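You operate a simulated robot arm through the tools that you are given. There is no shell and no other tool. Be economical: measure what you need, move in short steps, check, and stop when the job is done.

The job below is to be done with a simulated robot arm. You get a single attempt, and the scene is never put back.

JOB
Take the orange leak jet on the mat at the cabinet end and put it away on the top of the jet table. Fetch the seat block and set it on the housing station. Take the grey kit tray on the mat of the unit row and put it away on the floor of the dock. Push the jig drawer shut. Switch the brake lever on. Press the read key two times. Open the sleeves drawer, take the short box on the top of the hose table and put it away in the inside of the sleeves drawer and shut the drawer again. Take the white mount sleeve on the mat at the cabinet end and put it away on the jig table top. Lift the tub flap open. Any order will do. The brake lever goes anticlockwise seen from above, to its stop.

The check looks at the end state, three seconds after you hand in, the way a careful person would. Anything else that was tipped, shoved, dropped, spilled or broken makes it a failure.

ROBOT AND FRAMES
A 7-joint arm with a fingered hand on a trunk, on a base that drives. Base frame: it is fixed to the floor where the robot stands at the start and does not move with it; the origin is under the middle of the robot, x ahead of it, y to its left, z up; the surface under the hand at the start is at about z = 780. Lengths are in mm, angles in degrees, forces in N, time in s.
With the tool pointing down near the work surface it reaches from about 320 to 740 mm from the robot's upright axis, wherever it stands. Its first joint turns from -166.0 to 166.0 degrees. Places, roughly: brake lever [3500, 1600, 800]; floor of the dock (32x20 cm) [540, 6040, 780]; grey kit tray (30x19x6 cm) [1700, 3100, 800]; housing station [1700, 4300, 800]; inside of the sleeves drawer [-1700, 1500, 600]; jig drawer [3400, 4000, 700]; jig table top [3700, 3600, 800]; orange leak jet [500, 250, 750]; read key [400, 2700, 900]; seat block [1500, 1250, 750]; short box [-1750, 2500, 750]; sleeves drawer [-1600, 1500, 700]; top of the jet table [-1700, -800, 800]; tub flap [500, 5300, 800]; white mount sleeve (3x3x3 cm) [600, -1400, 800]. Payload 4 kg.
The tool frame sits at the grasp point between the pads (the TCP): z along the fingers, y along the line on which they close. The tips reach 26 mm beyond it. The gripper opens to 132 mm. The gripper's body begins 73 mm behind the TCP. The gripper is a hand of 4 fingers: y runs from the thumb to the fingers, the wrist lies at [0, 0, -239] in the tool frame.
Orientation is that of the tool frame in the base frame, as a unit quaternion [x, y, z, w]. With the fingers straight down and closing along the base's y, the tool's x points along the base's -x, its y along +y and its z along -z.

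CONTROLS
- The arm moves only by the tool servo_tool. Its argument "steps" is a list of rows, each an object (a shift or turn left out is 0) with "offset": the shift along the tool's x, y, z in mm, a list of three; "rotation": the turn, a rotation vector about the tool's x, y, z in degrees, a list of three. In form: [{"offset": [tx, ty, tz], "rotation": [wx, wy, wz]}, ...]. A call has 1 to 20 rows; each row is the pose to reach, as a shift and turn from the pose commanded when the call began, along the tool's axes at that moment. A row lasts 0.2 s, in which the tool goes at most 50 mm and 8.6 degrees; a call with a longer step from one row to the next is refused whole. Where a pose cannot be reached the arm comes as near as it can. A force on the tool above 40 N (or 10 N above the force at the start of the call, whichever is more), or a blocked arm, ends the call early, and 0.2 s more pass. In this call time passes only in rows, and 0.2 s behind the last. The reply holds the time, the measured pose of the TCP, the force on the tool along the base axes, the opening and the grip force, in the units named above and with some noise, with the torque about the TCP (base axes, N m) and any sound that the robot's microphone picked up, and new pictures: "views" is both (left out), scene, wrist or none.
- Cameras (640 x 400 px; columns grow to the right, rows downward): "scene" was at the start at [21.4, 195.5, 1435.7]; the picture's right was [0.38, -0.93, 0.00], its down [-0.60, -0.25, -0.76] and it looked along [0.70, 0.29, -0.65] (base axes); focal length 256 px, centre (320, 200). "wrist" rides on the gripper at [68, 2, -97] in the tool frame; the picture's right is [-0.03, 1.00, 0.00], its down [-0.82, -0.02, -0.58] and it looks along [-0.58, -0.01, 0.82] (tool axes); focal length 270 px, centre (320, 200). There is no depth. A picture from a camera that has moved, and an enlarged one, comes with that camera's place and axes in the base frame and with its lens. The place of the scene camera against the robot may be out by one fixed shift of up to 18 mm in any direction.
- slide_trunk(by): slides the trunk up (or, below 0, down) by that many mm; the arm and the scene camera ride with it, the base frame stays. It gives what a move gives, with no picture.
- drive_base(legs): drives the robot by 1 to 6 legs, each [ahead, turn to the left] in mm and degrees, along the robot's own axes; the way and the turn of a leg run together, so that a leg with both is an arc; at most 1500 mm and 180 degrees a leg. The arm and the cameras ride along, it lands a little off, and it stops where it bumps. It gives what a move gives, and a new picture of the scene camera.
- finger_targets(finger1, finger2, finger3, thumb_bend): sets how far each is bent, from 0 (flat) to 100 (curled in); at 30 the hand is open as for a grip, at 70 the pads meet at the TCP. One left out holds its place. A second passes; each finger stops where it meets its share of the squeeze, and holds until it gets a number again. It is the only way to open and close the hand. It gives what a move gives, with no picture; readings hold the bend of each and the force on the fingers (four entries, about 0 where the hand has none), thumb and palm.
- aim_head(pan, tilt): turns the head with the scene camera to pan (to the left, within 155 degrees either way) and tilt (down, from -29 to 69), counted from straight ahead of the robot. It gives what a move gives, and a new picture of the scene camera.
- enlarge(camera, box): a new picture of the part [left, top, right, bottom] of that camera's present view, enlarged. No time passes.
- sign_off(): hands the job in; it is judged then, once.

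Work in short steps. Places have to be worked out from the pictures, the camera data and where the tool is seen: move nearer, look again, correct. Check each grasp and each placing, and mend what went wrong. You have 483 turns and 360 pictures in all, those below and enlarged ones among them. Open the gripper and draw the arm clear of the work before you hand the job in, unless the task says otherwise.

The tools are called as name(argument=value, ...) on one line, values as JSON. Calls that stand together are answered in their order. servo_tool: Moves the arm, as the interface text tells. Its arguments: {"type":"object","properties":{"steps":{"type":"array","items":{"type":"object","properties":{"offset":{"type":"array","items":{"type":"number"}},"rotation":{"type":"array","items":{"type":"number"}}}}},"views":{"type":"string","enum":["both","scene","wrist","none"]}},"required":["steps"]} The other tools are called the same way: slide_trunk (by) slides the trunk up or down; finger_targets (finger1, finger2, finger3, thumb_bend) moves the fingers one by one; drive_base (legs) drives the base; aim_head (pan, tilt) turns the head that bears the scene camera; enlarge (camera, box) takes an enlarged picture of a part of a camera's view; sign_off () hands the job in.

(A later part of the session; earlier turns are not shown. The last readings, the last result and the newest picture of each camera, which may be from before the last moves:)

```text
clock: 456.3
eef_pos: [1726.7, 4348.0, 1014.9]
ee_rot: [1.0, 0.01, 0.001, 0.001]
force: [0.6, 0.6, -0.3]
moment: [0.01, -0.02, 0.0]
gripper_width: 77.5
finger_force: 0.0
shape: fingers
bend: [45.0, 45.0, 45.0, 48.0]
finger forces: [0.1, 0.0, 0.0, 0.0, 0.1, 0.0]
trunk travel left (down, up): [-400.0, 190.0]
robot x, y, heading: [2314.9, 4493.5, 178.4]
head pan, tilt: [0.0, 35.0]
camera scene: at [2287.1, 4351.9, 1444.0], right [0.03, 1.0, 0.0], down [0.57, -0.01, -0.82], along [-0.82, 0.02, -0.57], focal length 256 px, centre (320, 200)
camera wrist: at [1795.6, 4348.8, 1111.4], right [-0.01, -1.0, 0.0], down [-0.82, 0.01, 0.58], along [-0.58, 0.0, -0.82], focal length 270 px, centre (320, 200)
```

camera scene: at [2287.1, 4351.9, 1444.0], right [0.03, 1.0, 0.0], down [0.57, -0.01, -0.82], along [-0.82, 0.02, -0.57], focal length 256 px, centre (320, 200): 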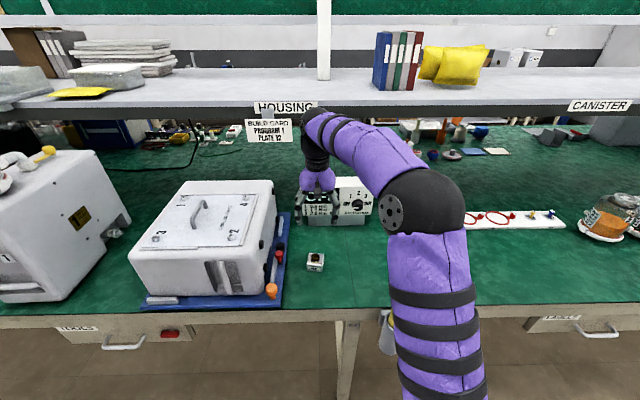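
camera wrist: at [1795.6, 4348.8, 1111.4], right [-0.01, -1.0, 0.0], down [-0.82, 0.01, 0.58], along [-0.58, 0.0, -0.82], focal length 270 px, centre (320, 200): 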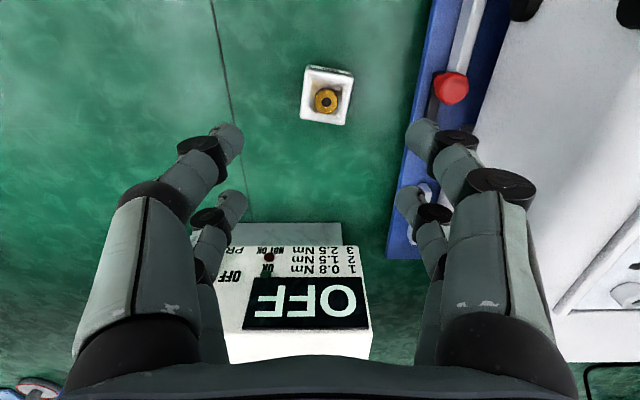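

The seat block stands on the housing station. Next the grey kit tray near (1660, 3050): I back off and drive there.

drive_base(legs=[[-250, 0], [0, 91.5], [1400, 0], [0, -90]])

aim_head(pan=0, tilt=40)

```text
clock: 473.1
eef_pos: [1970.3, 2922.4, 1015.0]
ee_rot: [1.0, 0.026, 0.001, 0.002]
force: [0.4, 0.1, -0.4]
moment: [0.0, -0.05, 0.04]
gripper_width: 77.3
finger_force: 0.0
shape: fingers
bend: [45.0, 45.0, 45.0, 48.0]
finger forces: [0.1, 0.1, 0.0, 0.0, 0.0, 0.1]
trunk travel left (down, up): [-400.0, 190.0]
robot x, y, heading: [2555.2, 3087.2, -179.5]
head pan, tilt: [0.0, 35.0]
camera scene: at [2531.4, 2943.5, 1444.0], right [-0.01, 1.0, 0.0], down [0.57, 0.0, -0.82], along [-0.82, -0.01, -0.57], focal length 256 px, centre (320, 200)
```

scene: 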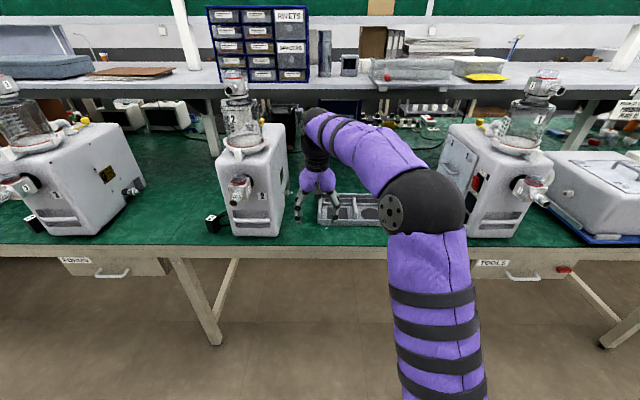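

```text
clock: 473.8
eef_pos: [1971.2, 2923.1, 1014.4]
ee_rot: [1.0, 0.027, 0.001, 0.002]
force: [-0.3, 0.0, 0.4]
moment: [-0.02, 0.0, 0.01]
gripper_width: 77.5
finger_force: 0.1
shape: fingers
bend: [45.0, 45.0, 45.0, 48.0]
finger forces: [0.1, 0.0, 0.1, 0.0, 0.0, 0.0]
trunk travel left (down, up): [-400.0, 190.0]
robot x, y, heading: [2554.6, 3083.3, -179.6]
head pan, tilt: [0.0, 40.0]
camera scene: at [2534.4, 2943.5, 1436.5], right [-0.01, 1.0, 0.0], down [0.64, 0.0, -0.77], along [-0.77, 0.0, -0.64], focal length 256 px, centre (320, 200)
```

scene: 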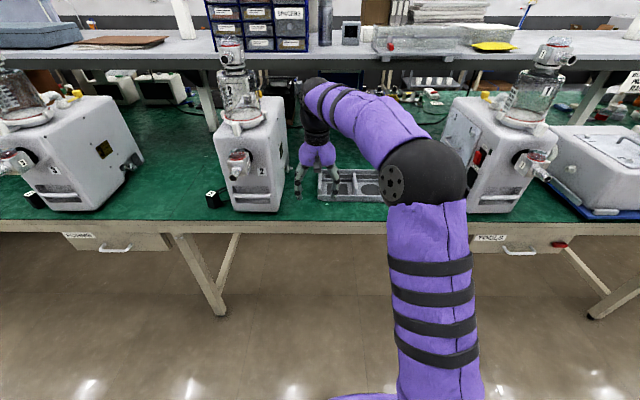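

servo_tool(steps=[{"offset": [45, 30, -10]}, {"offset": [90, 60, -20]}, {"offset": [135, 90, -30]}, {"offset": [180, 100, -40]}], views="none")

enlarge(camera="scene", box=[280, 130, 480, 230])

enlarge(camera="wrist", box=[0, 0, 640, 400])

```text
refused: row 1 steps farther than a row can; nothing moved
```

```text
3.20 times, centred on (380, 180) of scene
camera zoom: at [2534.4, 2943.5, 1436.5], right [-0.01, 1.0, 0.0], down [0.64, 0.0, -0.77], along [-0.77, 0.0, -0.64], focal length 819 px, centre (128, 264)
```

zoom: 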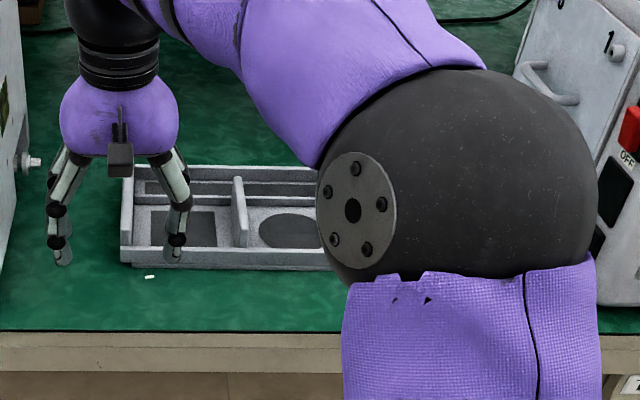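

```text
1.00 times, centred on (320, 200) of wrist (not enlarged: the box is as wide or as high as the picture)
camera zoom: at [2039.9, 2924.6, 1110.9], right [0.03, -1.0, 0.0], down [-0.82, -0.02, 0.58], along [-0.58, -0.02, -0.82], focal length 270 px, centre (320, 200)
```

zoom: 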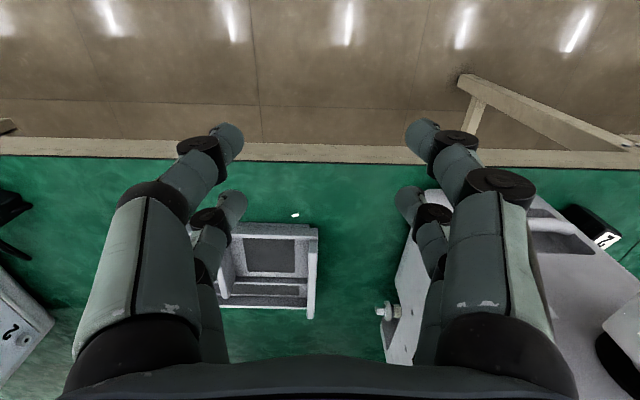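

I move the wrist camera over the tray to study it.

servo_tool(steps=[{"offset": [30, -35, -10]}, {"offset": [40, -80, -20]}, {"offset": [40, -125, -40]}, {"offset": [40, -170, -60]}], views="wrist")

enlarge(camera="wrist", box=[200, 170, 440, 340])

```text
clock: 474.8
eef_pos: [2002.4, 3094.5, 1073.1]
ee_rot: [1.0, 0.026, 0.0, 0.002]
force: [-0.1, 0.2, -0.5]
moment: [0.01, 0.0, 0.02]
gripper_width: 77.8
finger_force: 0.1
shape: fingers
bend: [45.0, 45.0, 45.0, 48.0]
finger forces: [0.1, 0.0, 0.0, 0.0, 0.1, 0.0]
trunk travel left (down, up): [-400.0, 190.0]
robot x, y, heading: [2560.2, 3085.3, -179.6]
head pan, tilt: [0.0, 40.0]
camera wrist: at [2071.0, 3097.1, 1169.6], right [0.03, -1.0, 0.0], down [-0.82, -0.02, 0.58], along [-0.58, -0.02, -0.82], focal length 270 px, centre (320, 200)
```

wrist: 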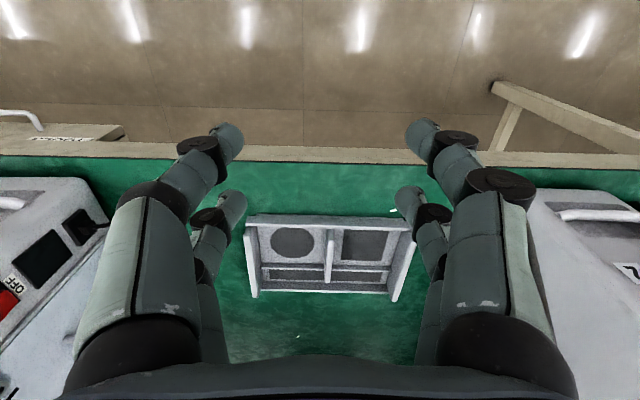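

```text
2.35 times, centred on (320, 255) of wrist
camera zoom: at [2071.0, 3097.1, 1169.6], right [0.03, -1.0, 0.0], down [-0.82, -0.02, 0.58], along [-0.58, -0.02, -0.82], focal length 636 px, centre (320, 71)
```

zoom: 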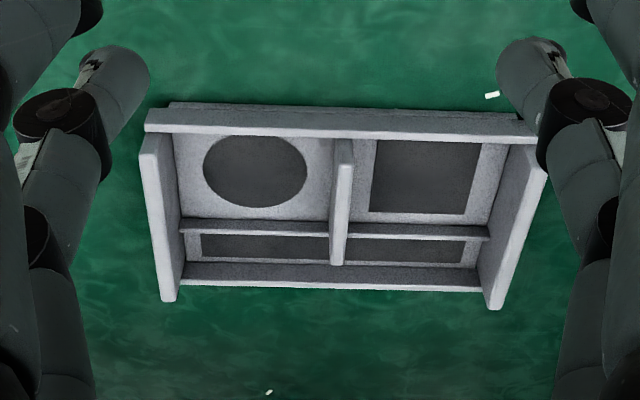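

The tray has a central divider along x at about (1725, 3071) that I can pinch near the tray's middle. I drive nearer and re-measure.

drive_base(legs=[[270, 0]])

servo_tool(steps=[{"offset": [0, 20, 40]}, {"offset": [0, 20, 80]}], views="both")

```text
clock: 476.7
eef_pos: [1732.1, 3091.2, 1074.1]
ee_rot: [1.0, 0.027, 0.002, 0.002]
force: [0.0, 0.2, 0.2]
moment: [0.0, -0.02, 0.02]
gripper_width: 77.3
finger_force: 0.0
shape: fingers
bend: [45.0, 45.0, 45.0, 48.0]
finger forces: [0.1, 0.0, 0.0, 0.1, 0.0, 0.0]
trunk travel left (down, up): [-400.0, 190.0]
robot x, y, heading: [2283.3, 3082.6, -179.4]
head pan, tilt: [0.0, 40.0]
camera scene: at [2265.5, 2941.4, 1436.4], right [-0.01, 1.0, 0.0], down [0.64, 0.01, -0.77], along [-0.77, -0.01, -0.64], focal length 256 px, centre (320, 200)
```

scene: 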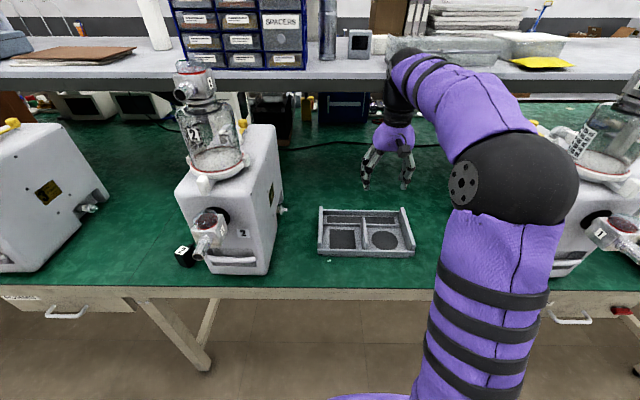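

```text
clock: 477.3
eef_pos: [1734.2, 3070.0, 993.6]
ee_rot: [1.0, 0.027, 0.001, 0.002]
force: [1.0, -0.2, -0.9]
moment: [0.01, -0.03, 0.0]
gripper_width: 77.5
finger_force: 0.1
shape: fingers
bend: [45.0, 45.0, 45.0, 48.0]
finger forces: [0.0, 0.0, 0.0, 0.1, 0.0, 0.0]
trunk travel left (down, up): [-400.0, 190.0]
robot x, y, heading: [2286.6, 3084.7, -179.4]
head pan, tilt: [0.0, 40.0]
camera scene: at [2265.5, 2941.2, 1436.4], right [-0.01, 1.0, 0.0], down [0.64, 0.01, -0.77], along [-0.77, -0.01, -0.64], focal length 256 px, centre (320, 200)
camera wrist: at [1803.1, 3073.4, 1089.2], right [0.03, -1.0, 0.0], down [-0.82, -0.02, 0.58], along [-0.58, -0.02, -0.82], focal length 270 px, centre (320, 200)
```

scene: 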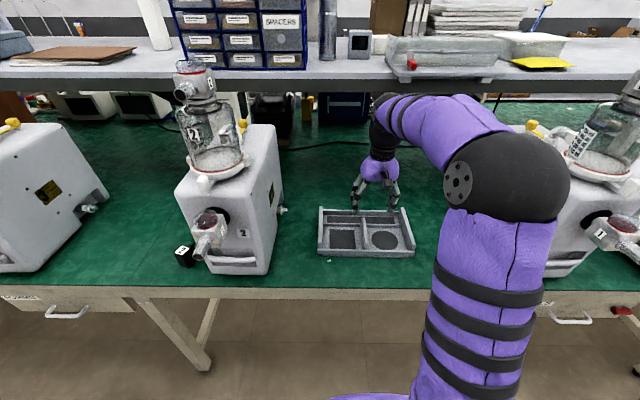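
wrist: 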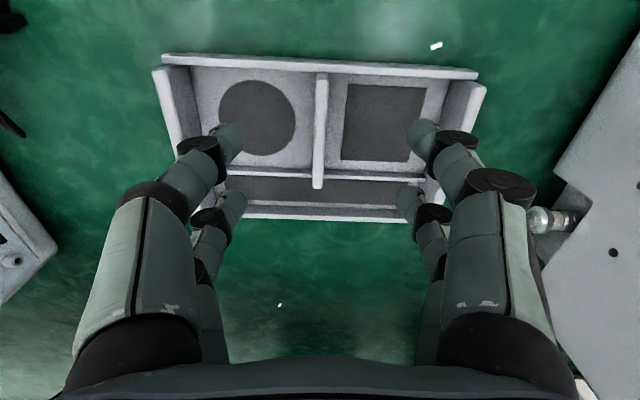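

The divider's line is y ≈ 3070, x 1640–1760; the tray's middle is x ≈ 1676. I aim for x = 1690, squared up, and go down to just above it.

servo_tool(steps=[{"offset": [-22, -1, 30], "rotation": [0, 0, 1.5]}, {"offset": [-44, -2, 65], "rotation": [0, 0, 3.1]}, {"offset": [-44, -2, 110], "rotation": [0, 0, 3.1]}], views="wrist")

```text
clock: 478.1
eef_pos: [1691.3, 3069.6, 882.0]
ee_rot: [1.0, 0.0, 0.002, 0.002]
force: [-0.1, -0.7, -0.1]
moment: [0.0, -0.02, -0.03]
gripper_width: 77.4
finger_force: 0.1
shape: fingers
bend: [45.0, 45.0, 45.0, 48.0]
finger forces: [0.1, 0.0, 0.0, 0.0, 0.1, 0.0]
trunk travel left (down, up): [-400.0, 190.0]
robot x, y, heading: [2291.5, 3084.7, -179.4]
head pan, tilt: [0.0, 40.0]
camera wrist: at [1759.6, 3068.9, 979.6], right [-0.02, -1.0, 0.0], down [-0.82, 0.02, 0.58], along [-0.58, 0.01, -0.82], focal length 270 px, centre (320, 200)
```

wrist: 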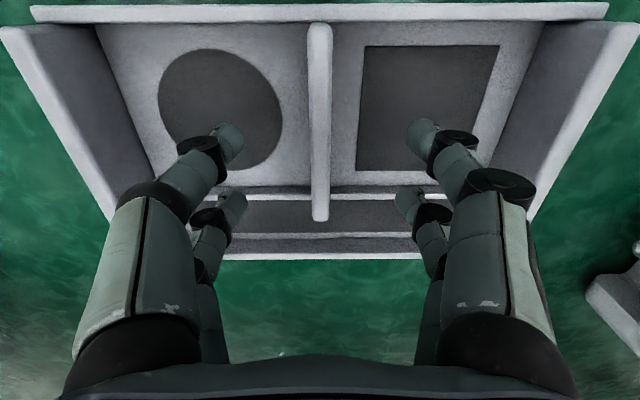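

Aligned. I shift 6 mm back from the cross wall, lower into the compartments and pinch the divider.

servo_tool(steps=[{"offset": [6, 0, 25]}, {"offset": [6, 0, 45]}, {"offset": [6, 0, 54]}], views="none")

finger_targets(finger1=75, finger2=75, finger3=75, thumb_bend=75)

enlarge(camera="wrist", box=[0, 0, 640, 400])

```text
clock: 478.9
eef_pos: [1696.0, 3069.1, 828.0]
ee_rot: [1.0, 0.0, 0.001, 0.002]
force: [0.3, -0.5, -0.2]
moment: [-0.01, 0.0, 0.0]
gripper_width: 77.5
finger_force: 0.1
shape: fingers
bend: [45.0, 45.0, 45.0, 48.0]
finger forces: [0.0, 0.0, 0.0, 0.0, 0.0, 0.1]
trunk travel left (down, up): [-400.0, 190.0]
robot x, y, heading: [2285.4, 3085.8, -179.6]
head pan, tilt: [0.0, 40.0]
```

```text
clock: 479.9
eef_pos: [1696.3, 3069.4, 829.0]
ee_rot: [1.0, 0.001, 0.001, 0.001]
force: [-0.2, -1.0, -0.2]
moment: [-0.04, -0.09, 0.02]
gripper_width: 8.1
finger_force: 13.5
shape: fingers
bend: [70.0, 71.0, 71.0, 68.0]
finger forces: [7.6, 6.4, 5.4, 0.1, 8.4, 0.1]
trunk travel left (down, up): [-400.0, 190.0]
robot x, y, heading: [2287.4, 3084.4, -179.4]
head pan, tilt: [0.0, 40.0]
```

```text
1.00 times, centred on (320, 200) of wrist (not enlarged: the box is as wide or as high as the picture)
camera zoom: at [1765.6, 3067.8, 924.9], right [-0.02, -1.0, 0.0], down [-0.82, 0.02, 0.58], along [-0.58, 0.01, -0.82], focal length 270 px, centre (320, 200)
```

zoom: 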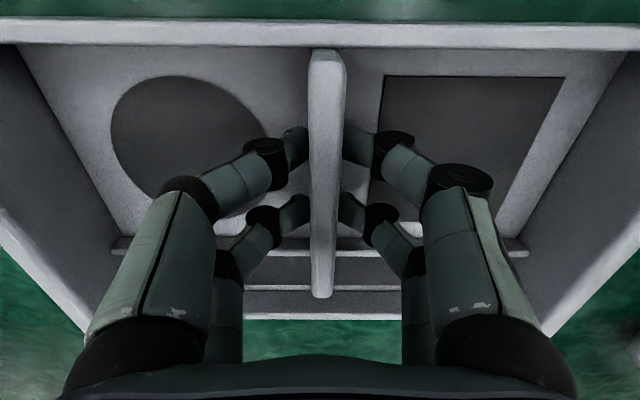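

A good pinch on the divider. I tighten further and try a small lift.

finger_targets(finger1=95, finger2=95, finger3=95, thumb_bend=95)

servo_tool(steps=[{"offset": [0, 0, -5]}, {"offset": [0, 0, -12]}, {"offset": [0, 0, -20]}], views="both")

```text
clock: 480.9
eef_pos: [1696.8, 3068.7, 829.3]
ee_rot: [1.0, 0.001, 0.0, 0.002]
force: [0.3, 0.2, -2.4]
moment: [-0.24, 0.14, 0.09]
gripper_width: 7.7
finger_force: 23.7
shape: fingers
bend: [71.0, 71.0, 71.0, 73.0]
finger forces: [13.1, 11.4, 6.3, 0.1, 17.7, 0.0]
trunk travel left (down, up): [-400.0, 190.0]
robot x, y, heading: [2287.4, 3082.5, -179.7]
head pan, tilt: [0.0, 40.0]
```

```text
clock: 481.7
eef_pos: [1697.4, 3068.1, 849.5]
ee_rot: [1.0, 0.0, 0.0, 0.002]
force: [-0.5, 0.3, -2.7]
moment: [-0.15, 0.0, 0.02]
gripper_width: 7.6
finger_force: 22.4
shape: fingers
bend: [71.0, 71.0, 72.0, 74.0]
finger forces: [12.8, 10.1, 6.9, 0.0, 15.8, 0.0]
trunk travel left (down, up): [-400.0, 190.0]
robot x, y, heading: [2283.6, 3086.5, -179.5]
head pan, tilt: [0.0, 40.0]
camera scene: at [2265.3, 2941.4, 1436.4], right [-0.01, 1.0, 0.0], down [0.64, 0.01, -0.77], along [-0.77, -0.01, -0.64], focal length 256 px, centre (320, 200)
camera wrist: at [1765.0, 3068.4, 945.5], right [-0.02, -1.0, 0.0], down [-0.82, 0.02, 0.58], along [-0.58, 0.01, -0.82], focal length 270 px, centre (320, 200)
```

scene: 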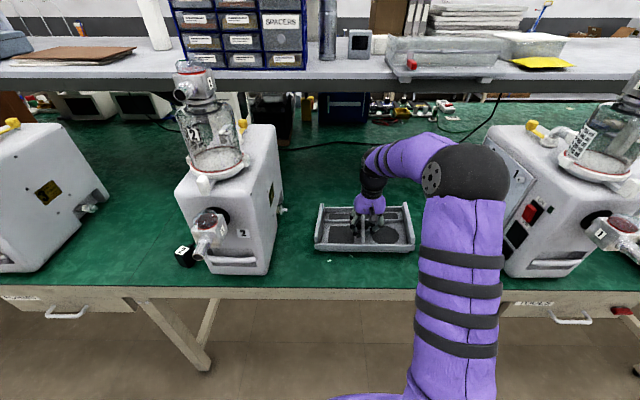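
wrist: 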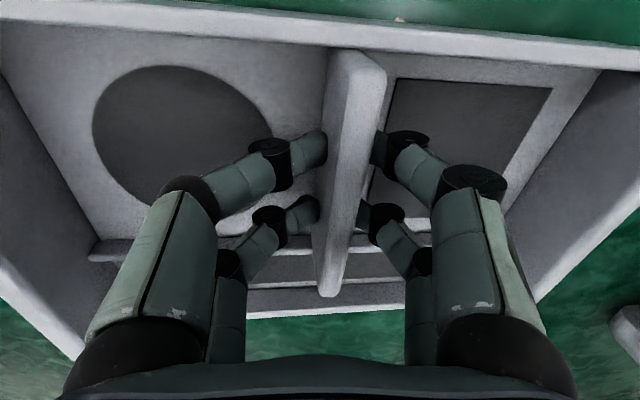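

The tray is light and coming up, though a little skewed. I lift further and look.

servo_tool(steps=[{"offset": [0, 0, -20]}, {"offset": [0, 0, -40]}, {"offset": [0, 0, -60]}], views="both")

enlarge(camera="scene", box=[270, 130, 470, 280])

```text
clock: 482.5
eef_pos: [1696.5, 3069.4, 909.5]
ee_rot: [1.0, 0.0, 0.001, 0.002]
force: [0.6, -0.1, -4.5]
moment: [0.05, -0.13, 0.04]
gripper_width: 8.0
finger_force: 22.8
shape: fingers
bend: [69.0, 68.0, 72.0, 77.0]
finger forces: [12.1, 11.3, 5.9, 0.1, 15.7, 0.1]
trunk travel left (down, up): [-400.0, 190.0]
robot x, y, heading: [2286.7, 3083.8, -179.7]
head pan, tilt: [0.0, 40.0]
camera scene: at [2265.1, 2941.4, 1436.4], right [-0.01, 1.0, 0.0], down [0.64, 0.01, -0.77], along [-0.77, -0.01, -0.64], focal length 256 px, centre (320, 200)
camera wrist: at [1764.7, 3068.2, 1005.2], right [-0.02, -1.0, 0.0], down [-0.82, 0.02, 0.57], along [-0.57, 0.01, -0.82], focal length 270 px, centre (320, 200)
```

scene: 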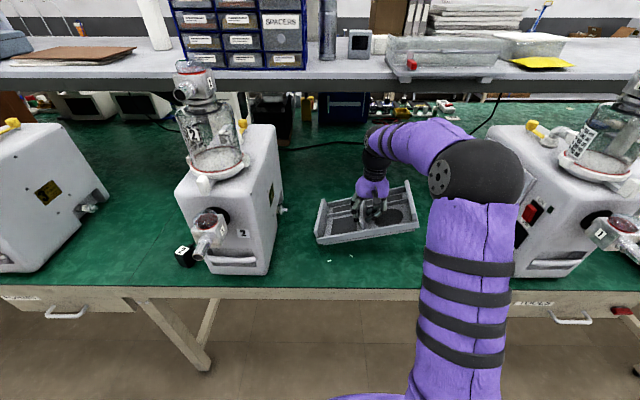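
wrist: 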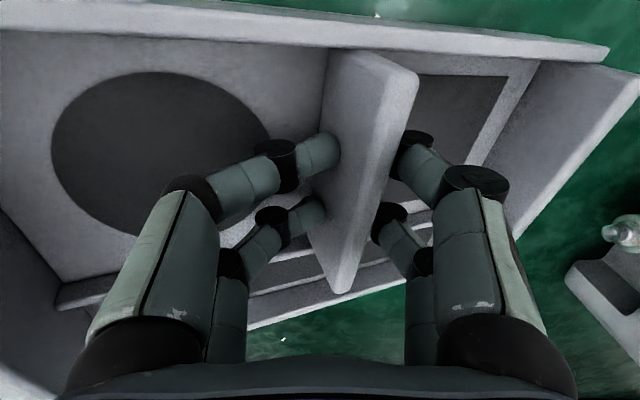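

```text
2.67 times, centred on (370, 205) of scene
camera zoom: at [2265.1, 2941.4, 1436.4], right [-0.01, 1.0, 0.0], down [0.64, 0.01, -0.77], along [-0.77, -0.01, -0.64], focal length 683 px, centre (187, 187)
```

zoom: 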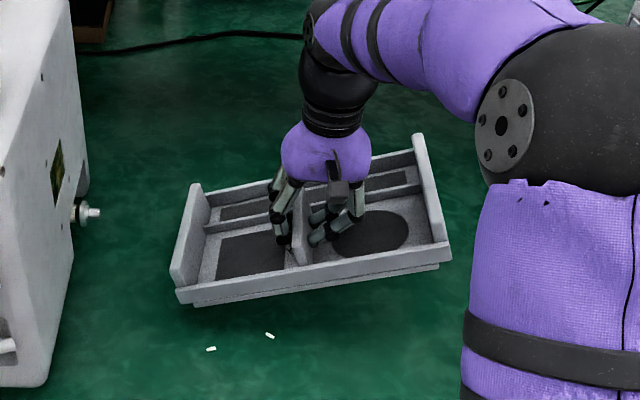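

The tray rolled about 12° because the thumb overpowered the fingers. I set it back down flat and regrip with a better balance.

servo_tool(steps=[{"offset": [0, 0, 30]}, {"offset": [0, 0, 60]}, {"offset": [0, 0, 72]}], views="none")

finger_targets(finger1=75, finger2=75, finger3=75, thumb_bend=69)

servo_tool(steps=[{"offset": [0, 0, 5]}, {"offset": [0, 0, 8]}], views="both")

```text
clock: 483.3
eef_pos: [1695.2, 3069.6, 835.9]
ee_rot: [1.0, 0.0, 0.001, 0.002]
force: [0.3, -0.6, -1.8]
moment: [-0.23, 0.14, -0.01]
gripper_width: 8.7
finger_force: 25.2
shape: fingers
bend: [69.0, 70.0, 72.0, 76.0]
finger forces: [13.7, 11.2, 7.5, 0.0, 17.2, 0.0]
trunk travel left (down, up): [-400.0, 190.0]
robot x, y, heading: [2283.7, 3084.9, -179.3]
head pan, tilt: [0.0, 40.0]
```

```text
clock: 484.3
eef_pos: [1696.5, 3069.4, 835.6]
ee_rot: [1.0, 0.0, 0.001, 0.001]
force: [0.1, 0.0, -4.3]
moment: [0.05, -0.06, 0.0]
gripper_width: 9.1
finger_force: 11.3
shape: fingers
bend: [72.0, 72.0, 72.0, 68.0]
finger forces: [5.3, 5.8, 7.2, 0.0, 3.8, 0.0]
trunk travel left (down, up): [-400.0, 190.0]
robot x, y, heading: [2287.4, 3085.6, -179.6]
head pan, tilt: [0.0, 40.0]
```

```text
clock: 484.9
eef_pos: [1695.9, 3069.7, 829.2]
ee_rot: [1.0, 0.0, 0.0, 0.002]
force: [-0.5, 0.3, -2.5]
moment: [0.05, 0.05, -0.02]
gripper_width: 9.5
finger_force: 12.1
shape: fingers
bend: [72.0, 72.0, 72.0, 68.0]
finger forces: [5.0, 6.7, 8.5, 0.0, 3.2, 0.0]
trunk travel left (down, up): [-400.0, 190.0]
robot x, y, heading: [2283.8, 3079.8, -179.3]
head pan, tilt: [0.0, 40.0]
camera scene: at [2265.4, 2941.4, 1436.4], right [-0.01, 1.0, 0.0], down [0.64, 0.01, -0.77], along [-0.77, -0.01, -0.64], focal length 256 px, centre (320, 200)
camera wrist: at [1764.9, 3068.1, 925.3], right [-0.02, -1.0, 0.0], down [-0.82, 0.02, 0.58], along [-0.58, 0.01, -0.82], focal length 270 px, centre (320, 200)
```

scene: 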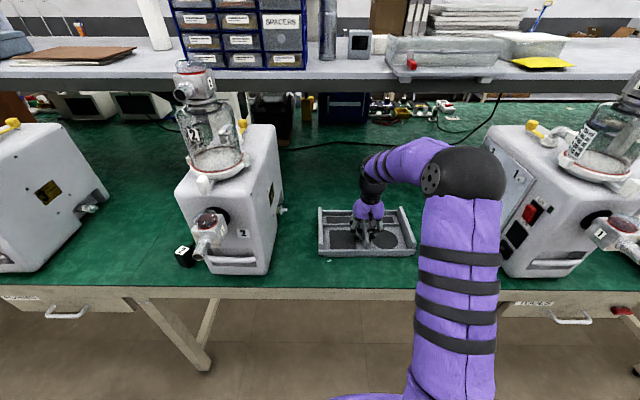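
wrist: 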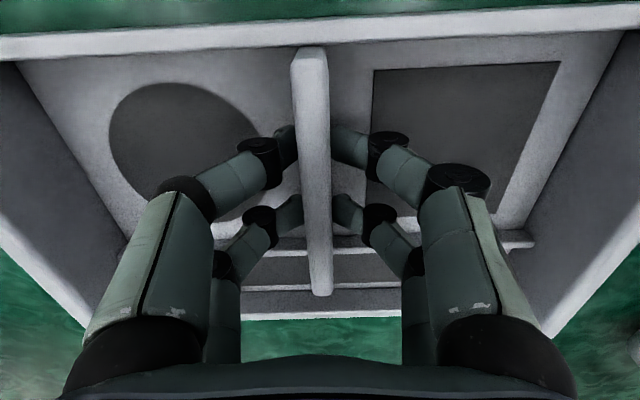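

Nearly level now. I trim to fingers 78 and thumb 72, and lift again.

finger_targets(finger1=78, finger2=78, finger3=78, thumb_bend=72)

servo_tool(steps=[{"offset": [0, 0, -10]}, {"offset": [0, 0, -25]}, {"offset": [0, 0, -40]}], views="both")

enlarge(camera="scene", box=[270, 130, 470, 280])

```text
clock: 485.9
eef_pos: [1695.7, 3068.9, 828.6]
ee_rot: [1.0, 0.0, 0.001, 0.002]
force: [-0.4, 0.4, -2.9]
moment: [0.0, 0.06, 0.02]
gripper_width: 8.4
finger_force: 14.1
shape: fingers
bend: [72.0, 72.0, 72.0, 68.0]
finger forces: [6.4, 7.5, 8.4, 0.0, 5.8, 0.0]
trunk travel left (down, up): [-400.0, 190.0]
robot x, y, heading: [2282.9, 3087.6, -179.6]
head pan, tilt: [0.0, 40.0]
```

```text
clock: 486.7
eef_pos: [1696.4, 3068.7, 869.0]
ee_rot: [1.0, 0.002, 0.001, 0.003]
force: [0.0, 0.2, -4.8]
moment: [0.01, -0.13, 0.0]
gripper_width: 7.9
finger_force: 14.9
shape: fingers
bend: [72.0, 72.0, 72.0, 69.0]
finger forces: [8.0, 6.6, 7.8, 0.0, 7.1, 0.1]
trunk travel left (down, up): [-400.0, 190.0]
robot x, y, heading: [2283.6, 3086.9, -179.4]
head pan, tilt: [0.0, 40.0]
camera scene: at [2265.2, 2941.4, 1436.4], right [-0.01, 1.0, 0.0], down [0.64, 0.01, -0.77], along [-0.77, -0.01, -0.64], focal length 256 px, centre (320, 200)
camera wrist: at [1764.8, 3068.1, 965.5], right [-0.02, -1.0, 0.0], down [-0.82, 0.02, 0.58], along [-0.58, 0.01, -0.82], focal length 270 px, centre (320, 200)
```

scene: 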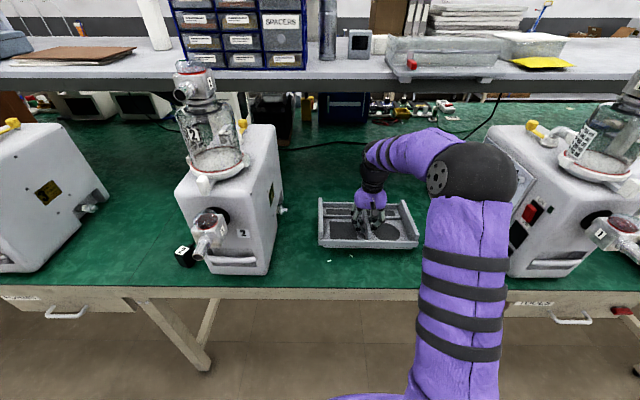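
wrist: 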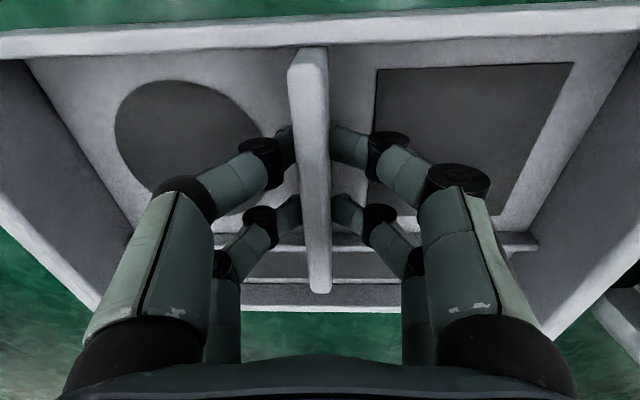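

```text
2.67 times, centred on (370, 205) of scene
camera zoom: at [2265.2, 2941.4, 1436.4], right [-0.01, 1.0, 0.0], down [0.64, 0.01, -0.77], along [-0.77, -0.01, -0.64], focal length 683 px, centre (187, 187)
```

zoom: 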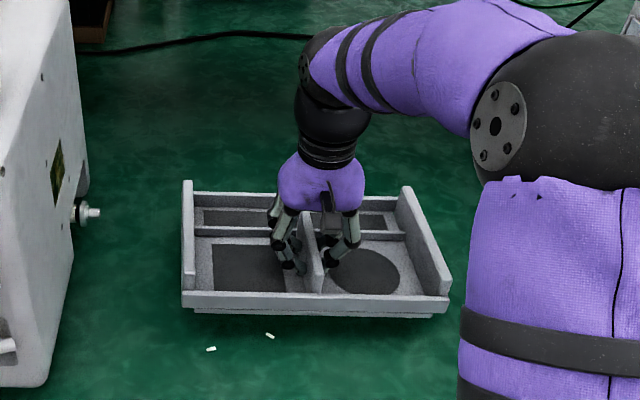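

Level and steady. I raise the tray a little more and back straight out.

servo_tool(steps=[{"offset": [0, 0, -20]}, {"offset": [0, 0, -45]}, {"offset": [0, 0, -70]}, {"offset": [0, 0, -95]}, {"offset": [0, 0, -110]}], views="none")

drive_base(legs=[[-330, 0]])

servo_tool(steps=[{"offset": [25, 0, 0]}, {"offset": [50, 0, 0]}, {"offset": [75, 0, 0]}, {"offset": [100, 0, 0]}, {"offset": [125, 0, 0]}], views="wrist")

```text
clock: 487.9
eef_pos: [1697.1, 3069.1, 980.2]
ee_rot: [1.0, 0.001, 0.0, 0.002]
force: [-0.5, -0.8, -4.1]
moment: [-0.02, -0.09, -0.02]
gripper_width: 8.2
finger_force: 14.8
shape: fingers
bend: [72.0, 72.0, 72.0, 69.0]
finger forces: [8.0, 6.7, 7.7, 0.0, 7.1, 0.0]
trunk travel left (down, up): [-400.0, 190.0]
robot x, y, heading: [2289.9, 3083.5, -179.4]
head pan, tilt: [0.0, 40.0]
```

```text
clock: 490.1
eef_pos: [2025.8, 3072.7, 979.2]
ee_rot: [1.0, 0.0, 0.001, 0.001]
force: [0.8, -0.6, -3.6]
moment: [-0.02, -0.16, 0.01]
gripper_width: 8.3
finger_force: 14.9
shape: fingers
bend: [72.0, 72.0, 72.0, 69.0]
finger forces: [7.9, 6.7, 7.7, 0.1, 7.1, 0.1]
trunk travel left (down, up): [-400.0, 190.0]
robot x, y, heading: [2614.6, 3084.9, -179.6]
head pan, tilt: [0.0, 40.0]
camera scene: at [2594.6, 2944.3, 1436.4], right [-0.01, 1.0, 0.0], down [0.64, 0.01, -0.77], along [-0.77, -0.01, -0.64], focal length 256 px, centre (320, 200)
```

scene: 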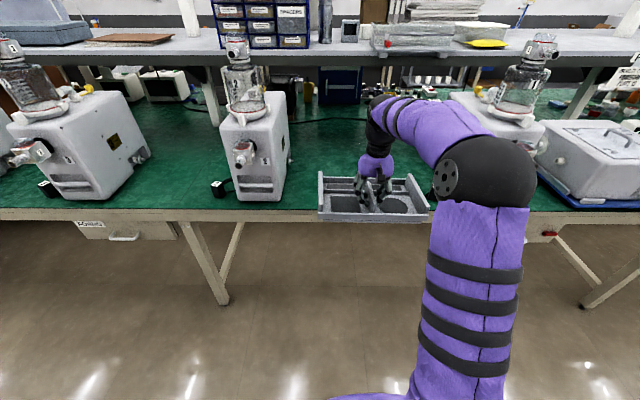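

```text
clock: 491.3
eef_pos: [2151.4, 3073.7, 981.5]
ee_rot: [1.0, 0.0, 0.0, 0.002]
force: [0.1, 0.6, -4.0]
moment: [0.01, -0.14, 0.0]
gripper_width: 8.2
finger_force: 14.1
shape: fingers
bend: [72.0, 72.0, 72.0, 69.0]
finger forces: [7.9, 6.7, 7.7, 0.0, 7.1, 0.0]
trunk travel left (down, up): [-400.0, 190.0]
robot x, y, heading: [2619.7, 3085.4, -179.6]
head pan, tilt: [0.0, 40.0]
camera wrist: at [2220.2, 3071.5, 1076.0], right [-0.03, -1.0, 0.0], down [-0.82, 0.02, 0.58], along [-0.58, 0.01, -0.82], focal length 270 px, centre (320, 200)
```

wrist: 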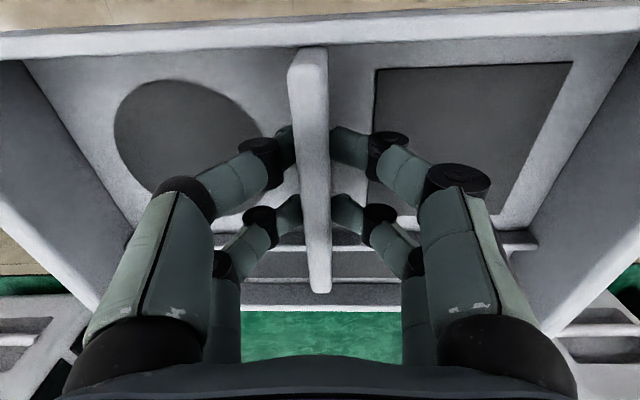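

Stable. I turn north and drive the length of the aisle.

drive_base(legs=[[0, -90.4], [1500, 0], [1500, 0], [1500, 0], [310, 0]])

aim_head(pan=0, tilt=25)

```text
clock: 518.9
eef_pos: [2688.0, 8385.8, 979.6]
ee_rot: [-0.701, 0.714, 0.001, -0.002]
force: [0.1, -0.4, -4.6]
moment: [-0.13, -0.01, -0.03]
gripper_width: 8.0
finger_force: 14.8
shape: fingers
bend: [72.0, 72.0, 72.0, 69.0]
finger forces: [7.8, 6.8, 7.6, 0.0, 7.2, 0.1]
trunk travel left (down, up): [-400.0, 190.0]
robot x, y, heading: [2691.6, 7918.8, 89.5]
head pan, tilt: [0.0, 40.0]
camera scene: at [2545.0, 7956.2, 1436.4], right [1.0, -0.01, 0.0], down [-0.01, -0.64, -0.77], along [0.01, 0.77, -0.64], focal length 256 px, centre (320, 200)
```

scene: 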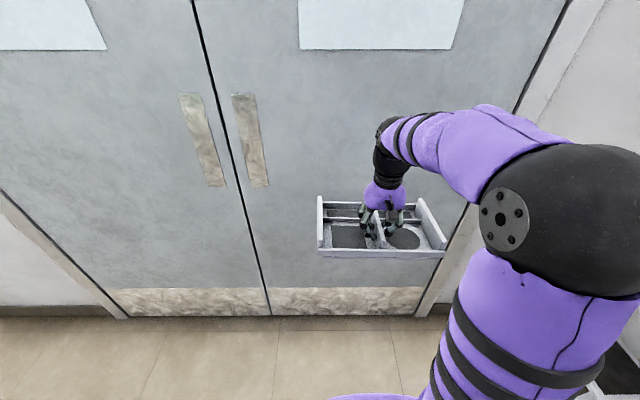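

```text
clock: 519.6
eef_pos: [2688.4, 8384.7, 980.0]
ee_rot: [-0.701, 0.713, 0.0, -0.001]
force: [0.6, 0.4, -5.2]
moment: [-0.11, 0.04, 0.04]
gripper_width: 8.2
finger_force: 14.9
shape: fingers
bend: [72.0, 72.0, 72.0, 69.0]
finger forces: [7.8, 6.8, 7.5, 0.0, 7.1, 0.0]
trunk travel left (down, up): [-400.0, 190.0]
robot x, y, heading: [2694.7, 7919.9, 89.7]
head pan, tilt: [0.0, 25.0]
camera scene: at [2545.1, 7963.4, 1459.7], right [1.0, -0.01, 0.0], down [0.0, -0.42, -0.91], along [0.01, 0.91, -0.42], focal length 256 px, centre (320, 200)
```

scene: 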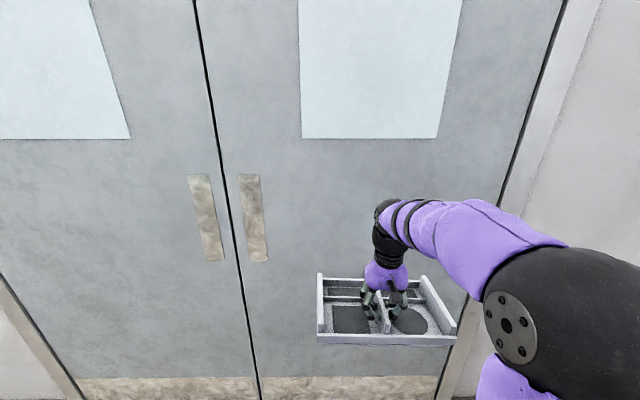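

Stable, with room at the door. I turn west, go round the bench end, then south to the dock.

drive_base(legs=[[0, 90.3], [1500, 0], [1500, 0], [0, 90], [1450, 0], [430, 0]])

drive_base(legs=[[0, 90]])

aim_head(pan=10, tilt=40)

```text
clock: 551.5
eef_pos: [-215.9, 5579.8, 980.4]
ee_rot: [0.699, 0.715, 0.001, 0.001]
force: [0.7, 0.2, -4.9]
moment: [0.14, 0.0, 0.0]
gripper_width: 8.2
finger_force: 15.0
shape: fingers
bend: [72.0, 72.0, 72.0, 69.0]
finger forces: [7.7, 6.9, 7.4, 0.1, 7.2, 0.0]
trunk travel left (down, up): [-400.0, 190.0]
robot x, y, heading: [-241.5, 6043.2, -88.3]
head pan, tilt: [0.0, 25.0]
camera scene: at [-84.0, 6026.9, 1459.7], right [-1.0, -0.03, 0.0], down [-0.01, 0.42, -0.91], along [0.03, -0.91, -0.42], focal length 256 px, centre (320, 200)
```

scene: 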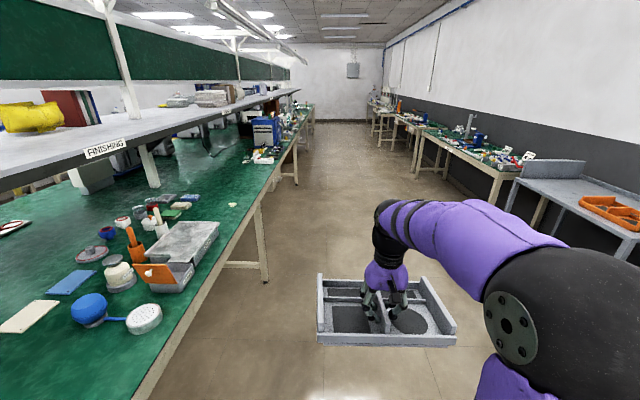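

```text
clock: 556.2
eef_pos: [224.2, 6067.5, 979.0]
ee_rot: [-0.01, 1.0, 0.002, -0.001]
force: [-0.1, -0.5, -4.6]
moment: [0.01, 0.08, -0.02]
gripper_width: 8.3
finger_force: 14.5
shape: fingers
bend: [72.0, 72.0, 72.0, 69.0]
finger forces: [7.7, 6.9, 7.4, 0.1, 7.3, 0.0]
trunk travel left (down, up): [-400.0, 190.0]
robot x, y, heading: [-240.0, 6047.2, 1.8]
head pan, tilt: [0.0, 25.0]
camera scene: at [-209.7, 6208.2, 1459.8], right [0.03, -1.0, 0.0], down [-0.42, -0.01, -0.91], along [0.91, 0.03, -0.42], focal length 256 px, centre (320, 200)
```

scene: 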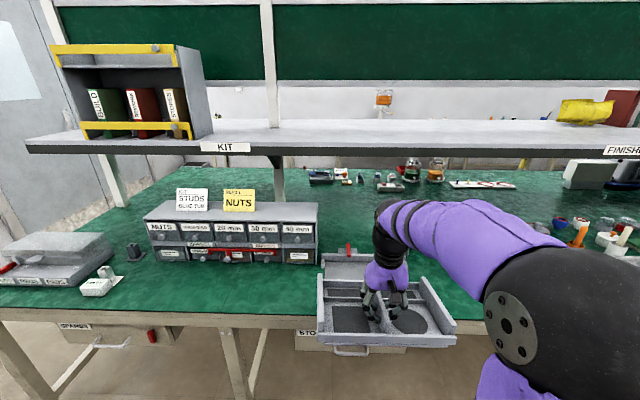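

```text
clock: 556.9
eef_pos: [223.7, 6070.0, 978.9]
ee_rot: [-0.009, 1.0, 0.002, -0.001]
force: [0.2, -0.9, -3.5]
moment: [0.03, 0.11, 0.0]
gripper_width: 8.2
finger_force: 14.4
shape: fingers
bend: [72.0, 72.0, 72.0, 69.0]
finger forces: [7.5, 6.9, 7.3, 0.0, 7.2, 0.0]
trunk travel left (down, up): [-400.0, 190.0]
robot x, y, heading: [-241.9, 6043.9, 1.5]
head pan, tilt: [10.0, 40.0]
camera scene: at [-218.5, 6222.7, 1436.5], right [0.2, -0.98, 0.0], down [-0.63, -0.13, -0.77], along [0.75, 0.16, -0.64], focal length 256 px, centre (320, 200)
```

scene: 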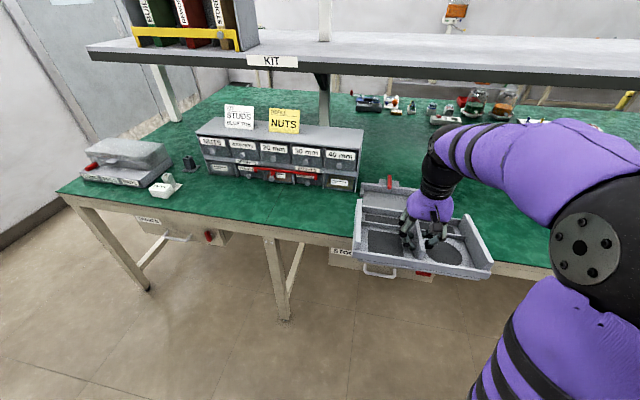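

The tray hides the dock. I swing it 300 mm to the right to get a clean view of the dock.

servo_tool(steps=[{"offset": [0, -35, 0]}, {"offset": [0, -70, 0]}, {"offset": [0, -105, 0]}, {"offset": [0, -140, 0]}, {"offset": [0, -175, 0]}, {"offset": [0, -210, 0]}, {"offset": [0, -245, 0]}, {"offset": [0, -280, 0]}, {"offset": [0, -310, 0]}], views="none")

aim_head(pan=-5, tilt=42)

enlarge(camera="scene", box=[230, 120, 470, 270])

```text
clock: 558.9
eef_pos: [231.8, 5757.1, 978.1]
ee_rot: [-0.01, 1.0, 0.001, -0.001]
force: [0.2, 0.0, -4.7]
moment: [-0.03, 0.14, 0.04]
gripper_width: 8.1
finger_force: 14.5
shape: fingers
bend: [72.0, 72.0, 72.0, 68.0]
finger forces: [7.4, 7.0, 7.1, 0.0, 7.6, 0.1]
trunk travel left (down, up): [-400.0, 190.0]
robot x, y, heading: [-241.3, 6048.8, 2.0]
head pan, tilt: [10.0, 40.0]
```

```text
clock: 559.7
eef_pos: [230.4, 5758.5, 978.5]
ee_rot: [-0.011, 1.0, 0.003, -0.002]
force: [-0.6, 0.1, -4.8]
moment: [-0.02, 0.08, 0.0]
gripper_width: 8.0
finger_force: 14.7
shape: fingers
bend: [72.0, 72.0, 72.0, 69.0]
finger forces: [7.8, 6.7, 7.3, 0.0, 7.3, 0.1]
trunk travel left (down, up): [-400.0, 190.0]
robot x, y, heading: [-239.7, 6046.6, 1.7]
head pan, tilt: [-5.0, 42.0]
camera scene: at [-218.3, 6200.5, 1433.5], right [-0.06, -1.0, 0.0], down [-0.67, 0.04, -0.74], along [0.74, -0.04, -0.67], focal length 256 px, centre (320, 200)
```

scene: 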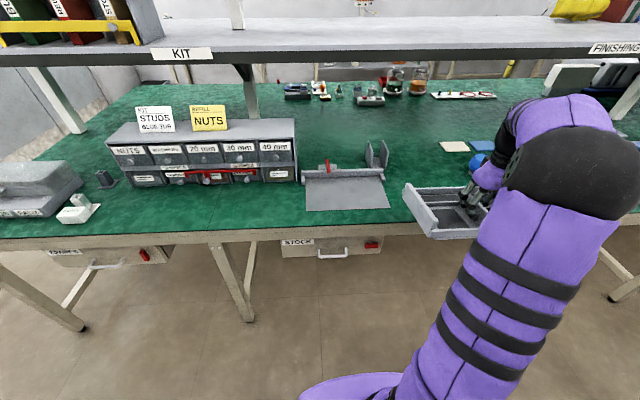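

```text
2.67 times, centred on (350, 195) of scene
camera zoom: at [-218.3, 6200.5, 1433.5], right [-0.06, -1.0, 0.0], down [-0.67, 0.04, -0.74], along [0.74, -0.04, -0.67], focal length 683 px, centre (240, 213)
```

zoom: 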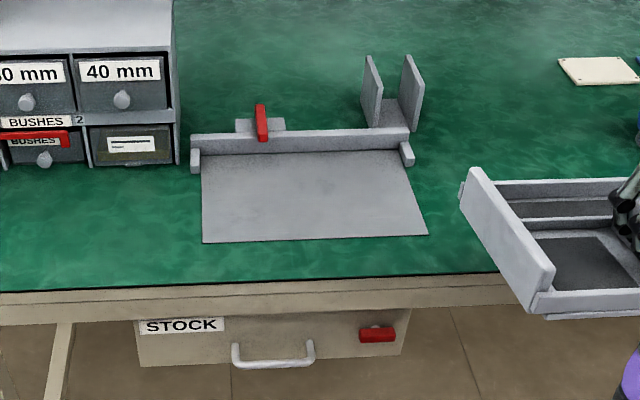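

The dock is a floor plate x ≈ 436–633, y ≈ 5890–6201, with a rail along its back. I bring the tray back in line (y ≈ 6036) and drive up.

servo_tool(steps=[{"offset": [0, 35, 0]}, {"offset": [0, 70, 0]}, {"offset": [0, 105, 0]}, {"offset": [0, 140, 0]}, {"offset": [0, 175, 0]}, {"offset": [0, 210, 0]}, {"offset": [0, 245, 0]}, {"offset": [0, 278, 0]}], views="none")

drive_base(legs=[[225, 0]])

enlarge(camera="wrist", box=[0, 0, 640, 400])

```text
clock: 561.5
eef_pos: [224.2, 6036.2, 978.7]
ee_rot: [-0.01, 1.0, 0.001, -0.001]
force: [0.3, -0.4, -4.3]
moment: [-0.03, 0.1, -0.06]
gripper_width: 8.1
finger_force: 14.4
shape: fingers
bend: [72.0, 72.0, 72.0, 69.0]
finger forces: [8.0, 6.4, 7.7, 0.0, 7.1, 0.1]
trunk travel left (down, up): [-400.0, 190.0]
robot x, y, heading: [-239.6, 6045.3, 2.0]
head pan, tilt: [-5.0, 42.0]
```

```text
clock: 563.2
eef_pos: [450.7, 6042.9, 979.0]
ee_rot: [-0.011, 1.0, 0.002, -0.001]
force: [0.3, -0.1, -4.8]
moment: [0.01, 0.12, -0.02]
gripper_width: 8.1
finger_force: 14.8
shape: fingers
bend: [72.0, 72.0, 72.0, 69.0]
finger forces: [7.8, 6.6, 7.4, 0.0, 7.4, 0.0]
trunk travel left (down, up): [-400.0, 190.0]
robot x, y, heading: [-16.3, 6049.1, 2.0]
head pan, tilt: [-5.0, 42.0]
camera scene: at [8.1, 6207.4, 1433.5], right [-0.06, -1.0, 0.0], down [-0.67, 0.04, -0.74], along [0.74, -0.04, -0.67], focal length 256 px, centre (320, 200)
```

scene: 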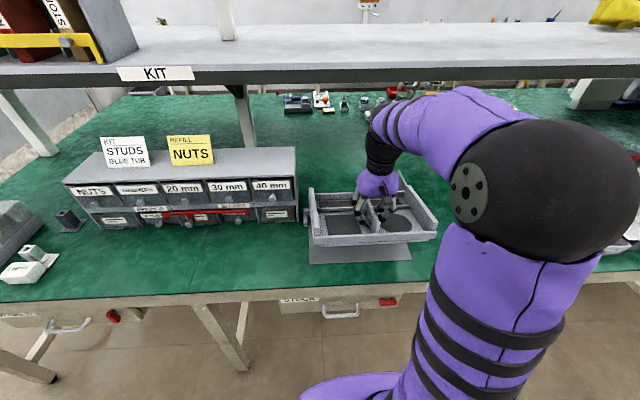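

```text
1.00 times, centred on (320, 200) of wrist (not enlarged: the box is as wide or as high as the picture)
camera zoom: at [383.9, 6043.1, 1074.8], right [0.0, 1.0, 0.0], down [0.82, -0.01, 0.58], along [0.58, 0.0, -0.82], focal length 270 px, centre (320, 200)
```

zoom: 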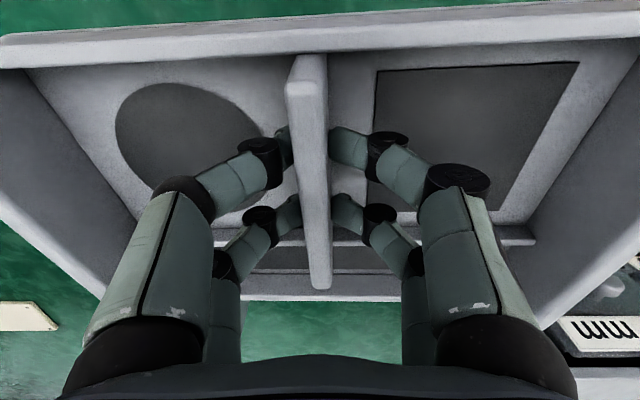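

The tray hangs over the dock; its centre is about 31 mm beyond the TCP. I move forward to x = 500 and lower part way for a check.

servo_tool(steps=[{"offset": [-25, 0, 10]}, {"offset": [-49, 0, 30]}, {"offset": [-49, 0, 55]}, {"offset": [-49, 0, 80]}], views="both")

enlarge(camera="scene", box=[270, 160, 470, 290])

```text
clock: 564.2
eef_pos: [499.3, 6044.4, 898.2]
ee_rot: [-0.011, 1.0, 0.002, -0.002]
force: [0.4, -1.0, -5.2]
moment: [-0.03, 0.09, 0.03]
gripper_width: 8.3
finger_force: 14.3
shape: fingers
bend: [72.0, 72.0, 72.0, 68.0]
finger forces: [7.8, 6.7, 7.3, 0.0, 7.5, 0.0]
trunk travel left (down, up): [-400.0, 190.0]
robot x, y, heading: [-12.7, 6050.9, 2.0]
head pan, tilt: [-5.0, 42.0]
camera scene: at [8.1, 6207.4, 1433.5], right [-0.06, -1.0, 0.0], down [-0.67, 0.04, -0.74], along [0.74, -0.04, -0.67], focal length 256 px, centre (320, 200)
camera wrist: at [432.4, 6044.8, 994.7], right [0.01, 1.0, 0.0], down [0.82, -0.01, 0.57], along [0.57, 0.0, -0.82], focal length 270 px, centre (320, 200)
```

scene: 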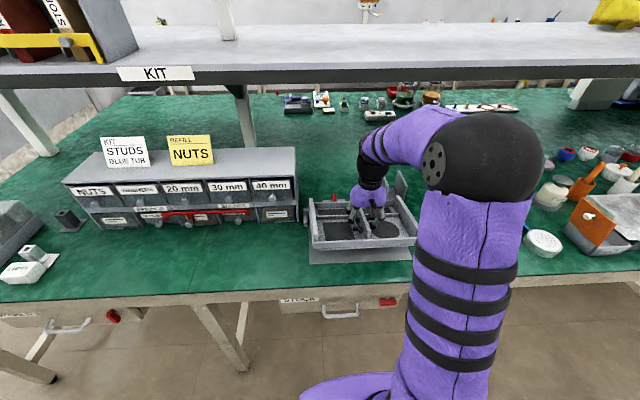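
wrist: 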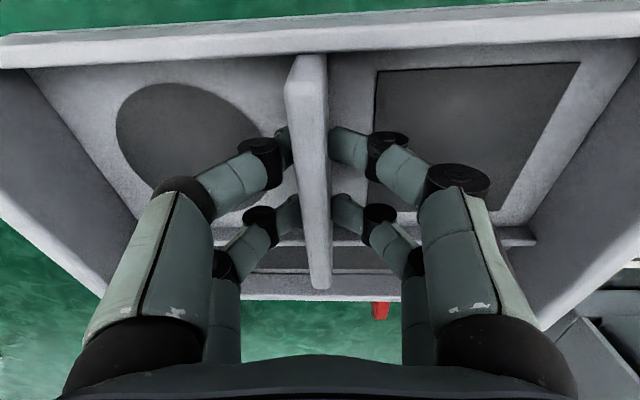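

```text
3.08 times, centred on (370, 225) of scene
camera zoom: at [8.1, 6207.4, 1433.5], right [-0.06, -1.0, 0.0], down [-0.67, 0.04, -0.74], along [0.74, -0.04, -0.67], focal length 788 px, centre (166, 123)
```

zoom: 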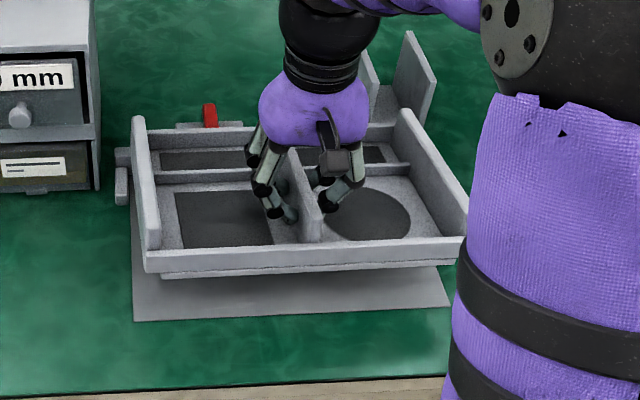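

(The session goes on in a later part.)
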